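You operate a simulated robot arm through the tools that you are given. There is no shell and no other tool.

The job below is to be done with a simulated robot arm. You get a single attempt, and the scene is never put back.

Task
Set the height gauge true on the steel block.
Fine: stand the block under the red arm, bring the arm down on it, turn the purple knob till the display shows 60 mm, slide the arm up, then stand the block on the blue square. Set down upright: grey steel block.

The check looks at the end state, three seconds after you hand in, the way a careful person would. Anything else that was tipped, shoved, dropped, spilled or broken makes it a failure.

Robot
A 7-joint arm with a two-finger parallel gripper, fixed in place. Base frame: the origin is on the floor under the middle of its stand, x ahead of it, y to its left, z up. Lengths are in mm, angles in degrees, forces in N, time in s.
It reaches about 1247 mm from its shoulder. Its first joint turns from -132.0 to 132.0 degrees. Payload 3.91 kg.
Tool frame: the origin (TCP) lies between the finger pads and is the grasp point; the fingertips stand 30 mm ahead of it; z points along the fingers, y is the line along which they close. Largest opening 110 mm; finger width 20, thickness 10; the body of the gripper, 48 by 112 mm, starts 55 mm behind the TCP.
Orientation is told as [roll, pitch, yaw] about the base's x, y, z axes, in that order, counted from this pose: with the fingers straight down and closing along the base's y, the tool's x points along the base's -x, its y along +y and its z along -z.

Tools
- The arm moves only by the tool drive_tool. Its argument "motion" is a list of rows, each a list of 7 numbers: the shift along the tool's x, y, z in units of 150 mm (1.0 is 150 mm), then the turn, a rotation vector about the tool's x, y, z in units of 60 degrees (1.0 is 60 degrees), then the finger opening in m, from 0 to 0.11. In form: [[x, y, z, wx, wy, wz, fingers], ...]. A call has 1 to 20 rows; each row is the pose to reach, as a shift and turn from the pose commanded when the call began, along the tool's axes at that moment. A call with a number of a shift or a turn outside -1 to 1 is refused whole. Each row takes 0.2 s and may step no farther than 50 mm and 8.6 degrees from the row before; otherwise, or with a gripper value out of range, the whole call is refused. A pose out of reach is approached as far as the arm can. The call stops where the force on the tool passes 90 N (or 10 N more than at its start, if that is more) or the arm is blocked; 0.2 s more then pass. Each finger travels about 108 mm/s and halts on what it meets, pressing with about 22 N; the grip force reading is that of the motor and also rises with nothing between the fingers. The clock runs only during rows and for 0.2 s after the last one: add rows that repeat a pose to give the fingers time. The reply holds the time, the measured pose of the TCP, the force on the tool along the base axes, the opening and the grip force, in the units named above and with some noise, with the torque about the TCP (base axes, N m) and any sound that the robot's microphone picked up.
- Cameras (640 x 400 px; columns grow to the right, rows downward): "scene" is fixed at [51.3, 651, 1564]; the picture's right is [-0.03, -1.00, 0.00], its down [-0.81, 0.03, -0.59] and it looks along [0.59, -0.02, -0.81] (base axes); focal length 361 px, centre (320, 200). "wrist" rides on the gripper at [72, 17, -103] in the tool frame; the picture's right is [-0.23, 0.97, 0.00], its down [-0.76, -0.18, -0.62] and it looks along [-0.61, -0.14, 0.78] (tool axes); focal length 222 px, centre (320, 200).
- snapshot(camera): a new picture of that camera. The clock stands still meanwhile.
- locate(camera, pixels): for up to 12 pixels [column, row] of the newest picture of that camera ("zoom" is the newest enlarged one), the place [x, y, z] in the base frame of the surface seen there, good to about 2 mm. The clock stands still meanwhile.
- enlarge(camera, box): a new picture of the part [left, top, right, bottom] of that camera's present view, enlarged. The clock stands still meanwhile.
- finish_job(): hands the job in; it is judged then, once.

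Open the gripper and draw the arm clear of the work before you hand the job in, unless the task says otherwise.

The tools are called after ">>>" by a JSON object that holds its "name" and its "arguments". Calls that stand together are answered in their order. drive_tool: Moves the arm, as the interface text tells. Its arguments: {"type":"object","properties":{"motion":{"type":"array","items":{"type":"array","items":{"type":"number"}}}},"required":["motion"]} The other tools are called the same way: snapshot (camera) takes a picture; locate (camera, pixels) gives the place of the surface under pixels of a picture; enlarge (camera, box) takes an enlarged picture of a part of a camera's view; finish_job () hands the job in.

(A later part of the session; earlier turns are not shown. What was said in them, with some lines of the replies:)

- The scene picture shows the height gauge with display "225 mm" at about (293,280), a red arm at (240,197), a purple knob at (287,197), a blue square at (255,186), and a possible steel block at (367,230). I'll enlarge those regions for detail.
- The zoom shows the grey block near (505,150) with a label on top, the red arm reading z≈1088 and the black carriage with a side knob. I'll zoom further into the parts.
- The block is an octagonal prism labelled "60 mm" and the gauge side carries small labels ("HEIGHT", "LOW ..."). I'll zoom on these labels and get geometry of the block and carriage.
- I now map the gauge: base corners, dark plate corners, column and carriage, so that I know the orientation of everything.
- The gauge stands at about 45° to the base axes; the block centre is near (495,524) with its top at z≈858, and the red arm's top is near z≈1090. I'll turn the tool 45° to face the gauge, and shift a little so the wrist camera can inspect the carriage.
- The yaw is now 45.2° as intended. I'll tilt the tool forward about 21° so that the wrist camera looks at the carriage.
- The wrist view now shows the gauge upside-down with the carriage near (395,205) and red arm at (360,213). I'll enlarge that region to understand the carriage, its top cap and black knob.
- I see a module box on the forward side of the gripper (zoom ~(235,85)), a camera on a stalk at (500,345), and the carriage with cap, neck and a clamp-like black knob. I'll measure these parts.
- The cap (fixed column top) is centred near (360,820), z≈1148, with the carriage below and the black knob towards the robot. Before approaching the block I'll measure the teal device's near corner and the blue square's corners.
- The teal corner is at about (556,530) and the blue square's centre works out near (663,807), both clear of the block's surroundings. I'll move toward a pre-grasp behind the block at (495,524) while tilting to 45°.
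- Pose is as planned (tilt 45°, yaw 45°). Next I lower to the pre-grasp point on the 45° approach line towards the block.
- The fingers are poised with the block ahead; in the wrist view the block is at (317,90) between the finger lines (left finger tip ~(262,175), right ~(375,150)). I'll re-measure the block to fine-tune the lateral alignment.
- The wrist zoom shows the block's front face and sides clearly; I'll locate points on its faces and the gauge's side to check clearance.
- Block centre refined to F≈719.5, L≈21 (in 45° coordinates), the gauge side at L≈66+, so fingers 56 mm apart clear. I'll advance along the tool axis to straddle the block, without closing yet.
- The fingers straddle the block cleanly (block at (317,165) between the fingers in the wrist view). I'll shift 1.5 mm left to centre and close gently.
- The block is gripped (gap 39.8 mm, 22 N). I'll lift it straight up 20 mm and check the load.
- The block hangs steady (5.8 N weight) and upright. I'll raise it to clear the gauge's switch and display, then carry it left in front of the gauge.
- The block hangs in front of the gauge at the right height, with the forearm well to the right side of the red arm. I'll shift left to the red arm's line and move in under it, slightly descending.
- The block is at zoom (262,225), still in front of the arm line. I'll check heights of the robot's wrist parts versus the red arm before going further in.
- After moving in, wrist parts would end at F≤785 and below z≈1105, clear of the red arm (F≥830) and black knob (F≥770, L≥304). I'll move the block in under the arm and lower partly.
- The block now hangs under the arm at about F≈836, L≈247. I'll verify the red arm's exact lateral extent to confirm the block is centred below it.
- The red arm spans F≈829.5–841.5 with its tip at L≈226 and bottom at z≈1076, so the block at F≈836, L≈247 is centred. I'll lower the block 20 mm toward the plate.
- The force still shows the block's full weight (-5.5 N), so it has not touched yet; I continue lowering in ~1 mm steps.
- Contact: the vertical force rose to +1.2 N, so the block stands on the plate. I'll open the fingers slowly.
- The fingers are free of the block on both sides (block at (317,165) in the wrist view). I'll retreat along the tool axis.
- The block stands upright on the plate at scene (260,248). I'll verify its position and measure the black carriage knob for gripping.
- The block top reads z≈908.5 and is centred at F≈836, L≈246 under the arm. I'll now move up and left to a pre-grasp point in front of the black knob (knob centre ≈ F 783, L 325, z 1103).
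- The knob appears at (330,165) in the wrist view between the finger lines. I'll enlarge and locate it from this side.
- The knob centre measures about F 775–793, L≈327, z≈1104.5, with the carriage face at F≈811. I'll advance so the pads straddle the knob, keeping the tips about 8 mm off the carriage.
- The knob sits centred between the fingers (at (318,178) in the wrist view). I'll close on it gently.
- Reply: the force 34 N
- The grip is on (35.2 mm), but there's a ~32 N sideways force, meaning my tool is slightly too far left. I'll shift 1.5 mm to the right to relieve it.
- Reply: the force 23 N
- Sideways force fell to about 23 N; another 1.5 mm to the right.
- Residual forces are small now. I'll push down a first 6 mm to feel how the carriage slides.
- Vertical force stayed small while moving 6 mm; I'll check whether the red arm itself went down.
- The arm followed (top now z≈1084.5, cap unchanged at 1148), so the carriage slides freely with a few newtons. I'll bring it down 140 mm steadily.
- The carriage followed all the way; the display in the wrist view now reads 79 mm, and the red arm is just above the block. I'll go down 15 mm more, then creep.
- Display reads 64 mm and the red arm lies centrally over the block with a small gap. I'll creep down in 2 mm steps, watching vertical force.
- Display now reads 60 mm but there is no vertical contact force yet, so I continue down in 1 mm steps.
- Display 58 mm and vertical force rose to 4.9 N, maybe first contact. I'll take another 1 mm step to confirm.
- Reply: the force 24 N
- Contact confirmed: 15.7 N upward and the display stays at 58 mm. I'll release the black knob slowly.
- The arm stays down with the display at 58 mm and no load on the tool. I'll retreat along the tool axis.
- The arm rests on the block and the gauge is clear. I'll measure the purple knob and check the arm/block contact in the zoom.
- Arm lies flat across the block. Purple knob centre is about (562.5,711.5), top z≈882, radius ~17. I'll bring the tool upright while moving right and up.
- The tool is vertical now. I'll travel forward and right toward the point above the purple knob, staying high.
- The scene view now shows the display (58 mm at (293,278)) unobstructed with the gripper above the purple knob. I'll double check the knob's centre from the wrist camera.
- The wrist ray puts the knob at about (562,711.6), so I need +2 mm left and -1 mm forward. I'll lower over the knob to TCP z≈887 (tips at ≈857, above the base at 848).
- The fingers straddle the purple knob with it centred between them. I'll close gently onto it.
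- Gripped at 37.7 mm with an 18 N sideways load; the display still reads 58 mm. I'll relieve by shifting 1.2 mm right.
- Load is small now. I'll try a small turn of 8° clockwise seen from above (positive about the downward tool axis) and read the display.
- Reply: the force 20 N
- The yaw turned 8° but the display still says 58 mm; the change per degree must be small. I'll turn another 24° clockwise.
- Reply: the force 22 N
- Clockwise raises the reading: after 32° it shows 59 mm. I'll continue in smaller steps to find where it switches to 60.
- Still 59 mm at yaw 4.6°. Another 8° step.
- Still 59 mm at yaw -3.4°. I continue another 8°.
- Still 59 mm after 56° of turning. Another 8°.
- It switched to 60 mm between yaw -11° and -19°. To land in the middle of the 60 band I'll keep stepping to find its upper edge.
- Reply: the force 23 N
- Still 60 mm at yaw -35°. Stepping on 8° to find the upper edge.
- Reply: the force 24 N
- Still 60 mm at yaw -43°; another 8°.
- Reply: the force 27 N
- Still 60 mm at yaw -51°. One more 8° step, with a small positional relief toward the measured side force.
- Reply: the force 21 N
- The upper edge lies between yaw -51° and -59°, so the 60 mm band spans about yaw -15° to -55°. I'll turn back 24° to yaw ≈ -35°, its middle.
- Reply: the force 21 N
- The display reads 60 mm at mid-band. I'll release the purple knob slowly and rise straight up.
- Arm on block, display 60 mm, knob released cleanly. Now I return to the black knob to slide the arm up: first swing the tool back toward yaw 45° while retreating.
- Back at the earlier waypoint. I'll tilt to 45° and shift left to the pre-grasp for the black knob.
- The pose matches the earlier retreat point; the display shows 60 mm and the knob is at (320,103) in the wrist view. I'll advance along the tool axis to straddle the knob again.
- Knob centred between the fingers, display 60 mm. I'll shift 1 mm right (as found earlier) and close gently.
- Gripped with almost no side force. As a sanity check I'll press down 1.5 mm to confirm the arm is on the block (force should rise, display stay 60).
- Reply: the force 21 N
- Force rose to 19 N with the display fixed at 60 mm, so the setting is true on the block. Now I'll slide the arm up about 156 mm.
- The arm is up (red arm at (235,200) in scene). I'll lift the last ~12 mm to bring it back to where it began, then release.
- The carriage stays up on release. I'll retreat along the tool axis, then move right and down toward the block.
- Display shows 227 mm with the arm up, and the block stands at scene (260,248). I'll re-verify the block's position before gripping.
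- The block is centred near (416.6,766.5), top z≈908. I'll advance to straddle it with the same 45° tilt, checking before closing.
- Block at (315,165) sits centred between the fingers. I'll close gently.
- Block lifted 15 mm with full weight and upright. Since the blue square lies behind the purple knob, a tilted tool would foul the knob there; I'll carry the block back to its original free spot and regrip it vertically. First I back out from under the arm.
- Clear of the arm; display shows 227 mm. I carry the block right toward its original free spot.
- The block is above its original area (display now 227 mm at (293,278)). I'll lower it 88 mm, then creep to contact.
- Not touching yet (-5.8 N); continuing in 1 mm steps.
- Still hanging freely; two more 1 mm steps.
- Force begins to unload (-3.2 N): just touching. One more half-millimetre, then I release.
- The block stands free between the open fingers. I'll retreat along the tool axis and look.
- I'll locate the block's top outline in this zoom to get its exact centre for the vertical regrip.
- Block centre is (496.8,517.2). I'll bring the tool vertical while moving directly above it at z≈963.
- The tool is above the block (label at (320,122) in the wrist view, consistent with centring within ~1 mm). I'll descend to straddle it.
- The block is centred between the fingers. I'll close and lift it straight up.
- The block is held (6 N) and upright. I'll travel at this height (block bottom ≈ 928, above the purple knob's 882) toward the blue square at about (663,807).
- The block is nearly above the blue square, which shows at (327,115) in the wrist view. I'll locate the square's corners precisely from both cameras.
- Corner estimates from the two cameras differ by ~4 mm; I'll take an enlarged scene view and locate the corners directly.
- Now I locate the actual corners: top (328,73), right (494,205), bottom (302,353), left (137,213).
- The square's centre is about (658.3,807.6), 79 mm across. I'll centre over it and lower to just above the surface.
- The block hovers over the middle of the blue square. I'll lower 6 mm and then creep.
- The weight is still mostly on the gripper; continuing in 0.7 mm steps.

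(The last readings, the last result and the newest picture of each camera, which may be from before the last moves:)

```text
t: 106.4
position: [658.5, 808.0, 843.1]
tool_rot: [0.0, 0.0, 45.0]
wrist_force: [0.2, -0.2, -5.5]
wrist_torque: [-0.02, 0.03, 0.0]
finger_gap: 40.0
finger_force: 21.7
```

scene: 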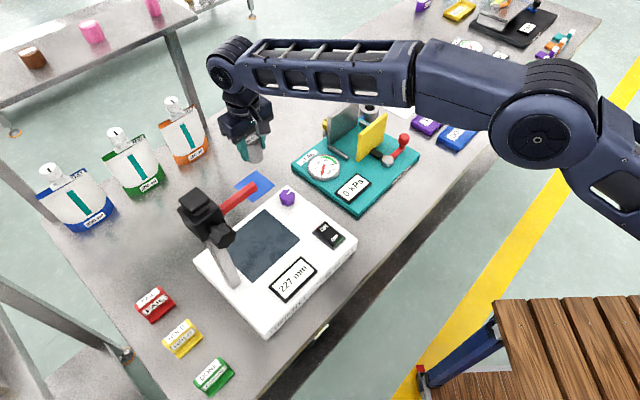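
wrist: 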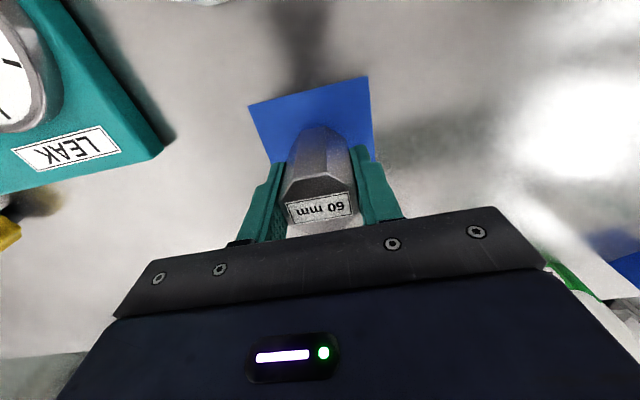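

Still hanging; two more small steps.

>>> {"name": "drive_tool", "arguments": {"motion": [[0, 0, 0.004, 0, 0, 0, 0.03], [0, 0, 0.004, 0, 0, 0, 0.03]]}}

>>> {"name": "drive_tool", "arguments": {"motion": [[0, 0, 0.004, 0, 0, 0, 0.03], [0, 0, 0.004, 0, 0, 0, 0.03]]}}

```text
t: 107.0
position: [658.3, 808.1, 841.9]
tool_rot: [0.0, 0.0, 45.1]
wrist_force: [-0.4, -0.6, -5.5]
wrist_torque: [0.01, -0.02, -0.05]
finger_gap: 40.0
finger_force: 22.2
```

```text
t: 107.6
position: [658.6, 807.3, 841.3]
tool_rot: [0.0, 0.0, 45.0]
wrist_force: [1.4, -0.4, -6.2]
wrist_torque: [0.01, -0.01, 0.04]
finger_gap: 39.9
finger_force: 22.6
```

>>> {"name": "drive_tool", "arguments": {"motion": [[0, 0, 0.004, 0, 0, 0, 0.03], [0, 0, 0.004, 0, 0, 0, 0.03]]}}

>>> {"name": "enlarge", "arguments": {"camera": "scene", "box": [215, 130, 315, 215]}}

```text
t: 108.2
position: [658.3, 808.4, 841.9]
tool_rot: [-0.1, 0.0, 45.0]
wrist_force: [-0.1, 0.4, -3.0]
wrist_torque: [0.02, -0.08, 0.01]
finger_gap: 39.9
finger_force: 21.9
```

```text
4.71 times, centred on (265, 172) of scene
```

zoom: 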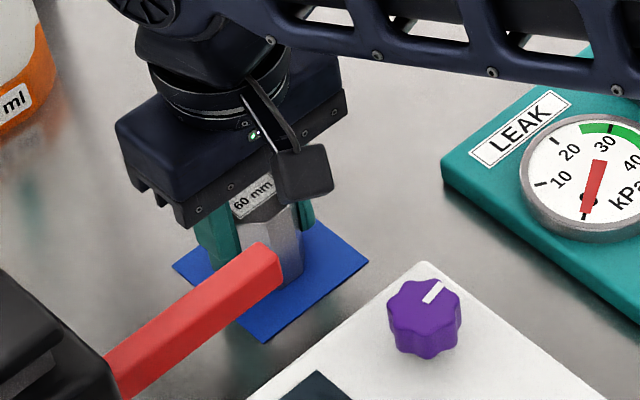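

The load is now easing (-3 N): the block is touching down. A final 0.5 mm, then I open slowly.

>>> {"name": "drive_tool", "arguments": {"motion": [[0, 0, 0.004, 0, 0, 0, 0.03], [0, 0, 0.004, 0, 0, 0, 0.03]]}}

>>> {"name": "drive_tool", "arguments": {"motion": [[0, 0, 0, 0, 0, 0, 0.042], [0, 0, 0, 0, 0, 0, 0.046], [0, 0, 0, 0, 0, 0, 0.05], [0, 0, 0, 0, 0, 0, 0.058], [0, 0, 0, 0, 0, 0, 0.06], [0, 0, 0, 0, 0, 0, 0.06]]}}

>>> {"name": "snapshot", "arguments": {"camera": "wrist"}}

```text
t: 108.8
position: [657.8, 807.7, 841.7]
tool_rot: [0.0, 0.0, 45.1]
wrist_force: [-2.3, -1.8, 3.9]
wrist_torque: [-0.25, 0.07, -0.05]
finger_gap: 39.9
finger_force: 21.6
```

```text
t: 110.2
position: [659.2, 807.9, 841.6]
tool_rot: [0.0, 0.0, 44.9]
wrist_force: [-0.1, 0.3, 0.2]
wrist_torque: [0.01, 0.02, 0.01]
finger_gap: 60.1
finger_force: 0.0
```

```text
taken
```

wrist: 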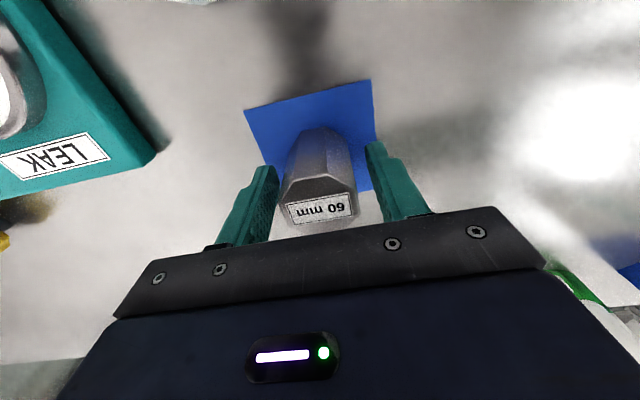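

The block stands free on the blue square. I'll rise straight up 150 mm, then retreat toward the robot.

>>> {"name": "drive_tool", "arguments": {"motion": [[0, 0, -0.06, 0, 0, 0, 0.06], [0, 0, -0.18, 0, 0, 0, 0.06], [0, 0, -0.34, 0, 0, 0, 0.06], [0, 0, -0.5, 0, 0, 0, 0.06], [0, 0, -0.66, 0, 0, 0, 0.06], [0, 0, -0.83, 0, 0, 0, 0.06], [0, 0, -1.0, 0, 0, 0, 0.06]]}}

>>> {"name": "drive_tool", "arguments": {"motion": [[0.15, -0.05, -0.1, 0, 0, 0, 0.06], [0.32, -0.11, -0.2, 0, 0, 0, 0.06], [0.49, -0.17, -0.3, 0, 0, 0, 0.06], [0.66, -0.23, -0.35, 0, 0, 0, 0.06], [0.83, -0.29, -0.35, 0, 0, 0, 0.06], [1.0, -0.35, -0.35, 0, 0, 0, 0.06]]}}

>>> {"name": "drive_tool", "arguments": {"motion": [[0.16, -0.03, -0.1, 0, 0, 0, 0.06], [0.33, -0.06, -0.2, 0, 0, 0, 0.06], [0.5, -0.09, -0.2, 0, 0, 0, 0.06], [0.67, -0.12, -0.2, 0, 0, 0, 0.06], [0.84, -0.15, -0.2, 0, 0, 0, 0.06], [1.0, -0.18, -0.2, 0, 0, 0, 0.06]]}}

>>> {"name": "snapshot", "arguments": {"camera": "scene"}}

>>> {"name": "enlarge", "arguments": {"camera": "scene", "box": [180, 140, 350, 310]}}

```text
t: 111.8
position: [658.3, 808.5, 990.9]
tool_rot: [0.0, -0.1, 45.0]
wrist_force: [0.9, 0.2, -0.5]
wrist_torque: [0.04, 0.0, 0.0]
finger_gap: 60.0
finger_force: 0.1
```

```text
t: 113.2
position: [589.1, 662.8, 1045.1]
tool_rot: [0.0, 0.0, 45.0]
wrist_force: [-0.8, 0.2, -1.5]
wrist_torque: [0.0, 0.04, 0.02]
finger_gap: 59.9
finger_force: 0.1
```

```text
t: 114.6
position: [501.7, 538.9, 1074.3]
tool_rot: [0.1, 0.0, 44.9]
wrist_force: [-0.3, 0.0, -0.8]
wrist_torque: [-0.01, -0.03, -0.01]
finger_gap: 60.0
finger_force: 0.0
```

```text
taken
```

scene: 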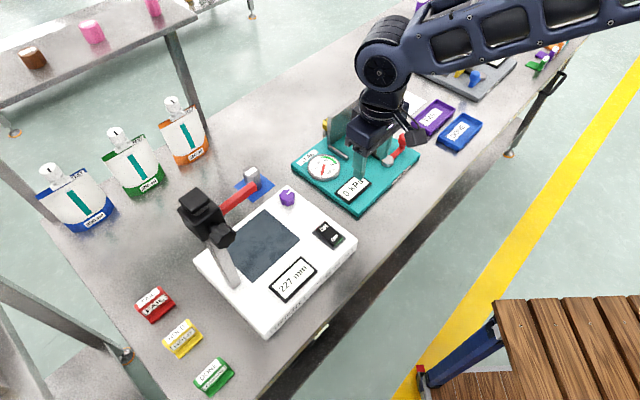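

```text
2.35 times, centred on (265, 225) of scene
```

zoom: 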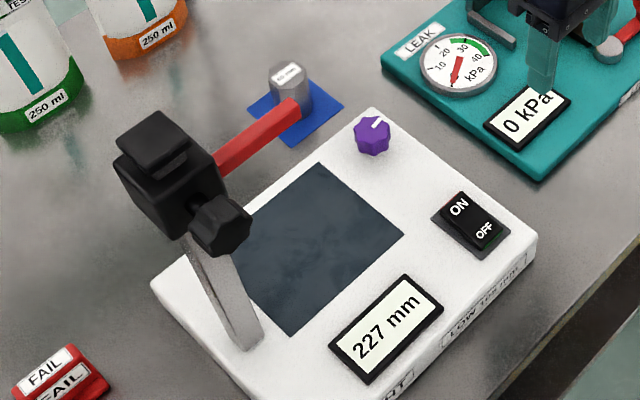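

The block stands upright on the blue square, the arm is up, and the display reads 227 mm. I'll draw the robot arm further back and open the gripper fully, then take a final look.

>>> {"name": "drive_tool", "arguments": {"motion": [[0.16, 0, -0.1, 0, 0, 0, 0.07], [0.33, 0, -0.2, 0, 0, 0, 0.08], [0.5, 0, -0.3, 0, 0, 0, 0.09], [0.67, 0, -0.4, 0, 0, 0, 0.1], [0.84, 0, -0.5, 0, 0, 0, 0.11], [1.0, 0, -0.6, 0, 0, 0, 0.11]]}}

>>> {"name": "snapshot", "arguments": {"camera": "scene"}}

>>> {"name": "enlarge", "arguments": {"camera": "scene", "box": [225, 155, 295, 210]}}

>>> {"name": "locate", "arguments": {"camera": "zoom", "pixels": [[245, 120], [240, 170], [180, 200], [280, 200], [390, 195]]}}

```text
t: 116.0
position: [396.6, 432.7, 1164.6]
tool_rot: [0.0, 0.0, 45.0]
wrist_force: [0.6, -0.1, -1.7]
wrist_torque: [-0.01, 0.02, 0.01]
finger_gap: 110.0
finger_force: 0.2
```

```text
taken
```

scene: 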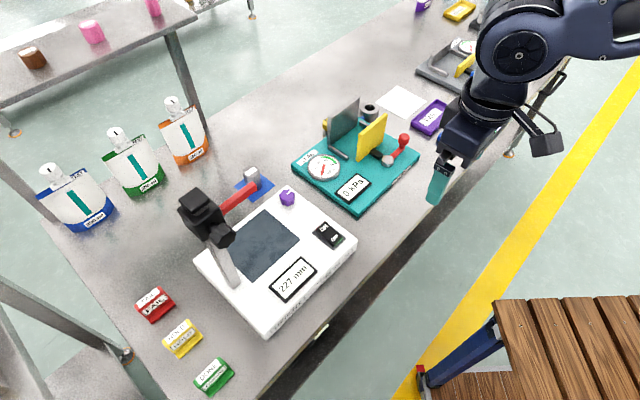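

```text
7.27 times, centred on (260, 182) of scene
```

zoom: 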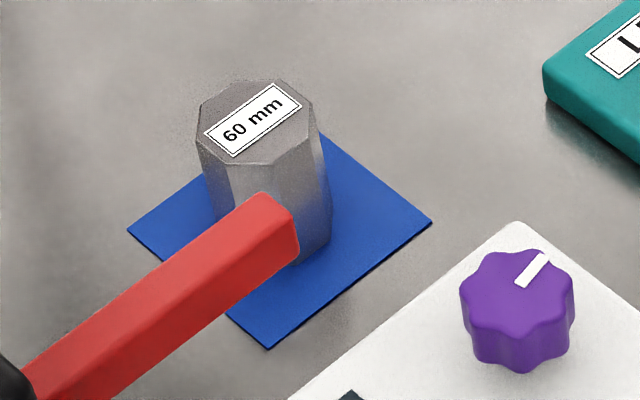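

```text
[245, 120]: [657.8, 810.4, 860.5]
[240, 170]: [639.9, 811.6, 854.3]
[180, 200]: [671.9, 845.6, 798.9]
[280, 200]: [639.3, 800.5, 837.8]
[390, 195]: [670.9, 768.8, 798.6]
```

Everything checks out. The block stands upright at the centre of the blue square (about (658,808), top z≈859). The red arm is up, the gauge was set to 60 mm on the block, and nothing else has moved. I'm handing in the job.

>>> {"name": "finish_job", "arguments": {}}

```text
The job is handed in.
```

The height gauge is set true on the steel block, and I've handed the job in. I haven't seen the result of the check.

- **Setting:** With the red arm resting on the block the display read 58 mm. I turned the purple knob clockwise until it read 60 mm, then settled it near the middle of the range that shows 60. Pressing the arm down again on the block left the reading at 60.
- **Arm:** It is slid back up to about where it started, and the display now reads 227 mm.
- **Block:** It stands upright near the centre of the blue square.
- **Extra step:** I put the block down briefly at about its original spot and gripped it again from above. The tilted gripper would have hit the purple knob on the way to the blue square.
- **Robot:** The gripper is open and drawn clear. In the last picture nothing else looks disturbed.
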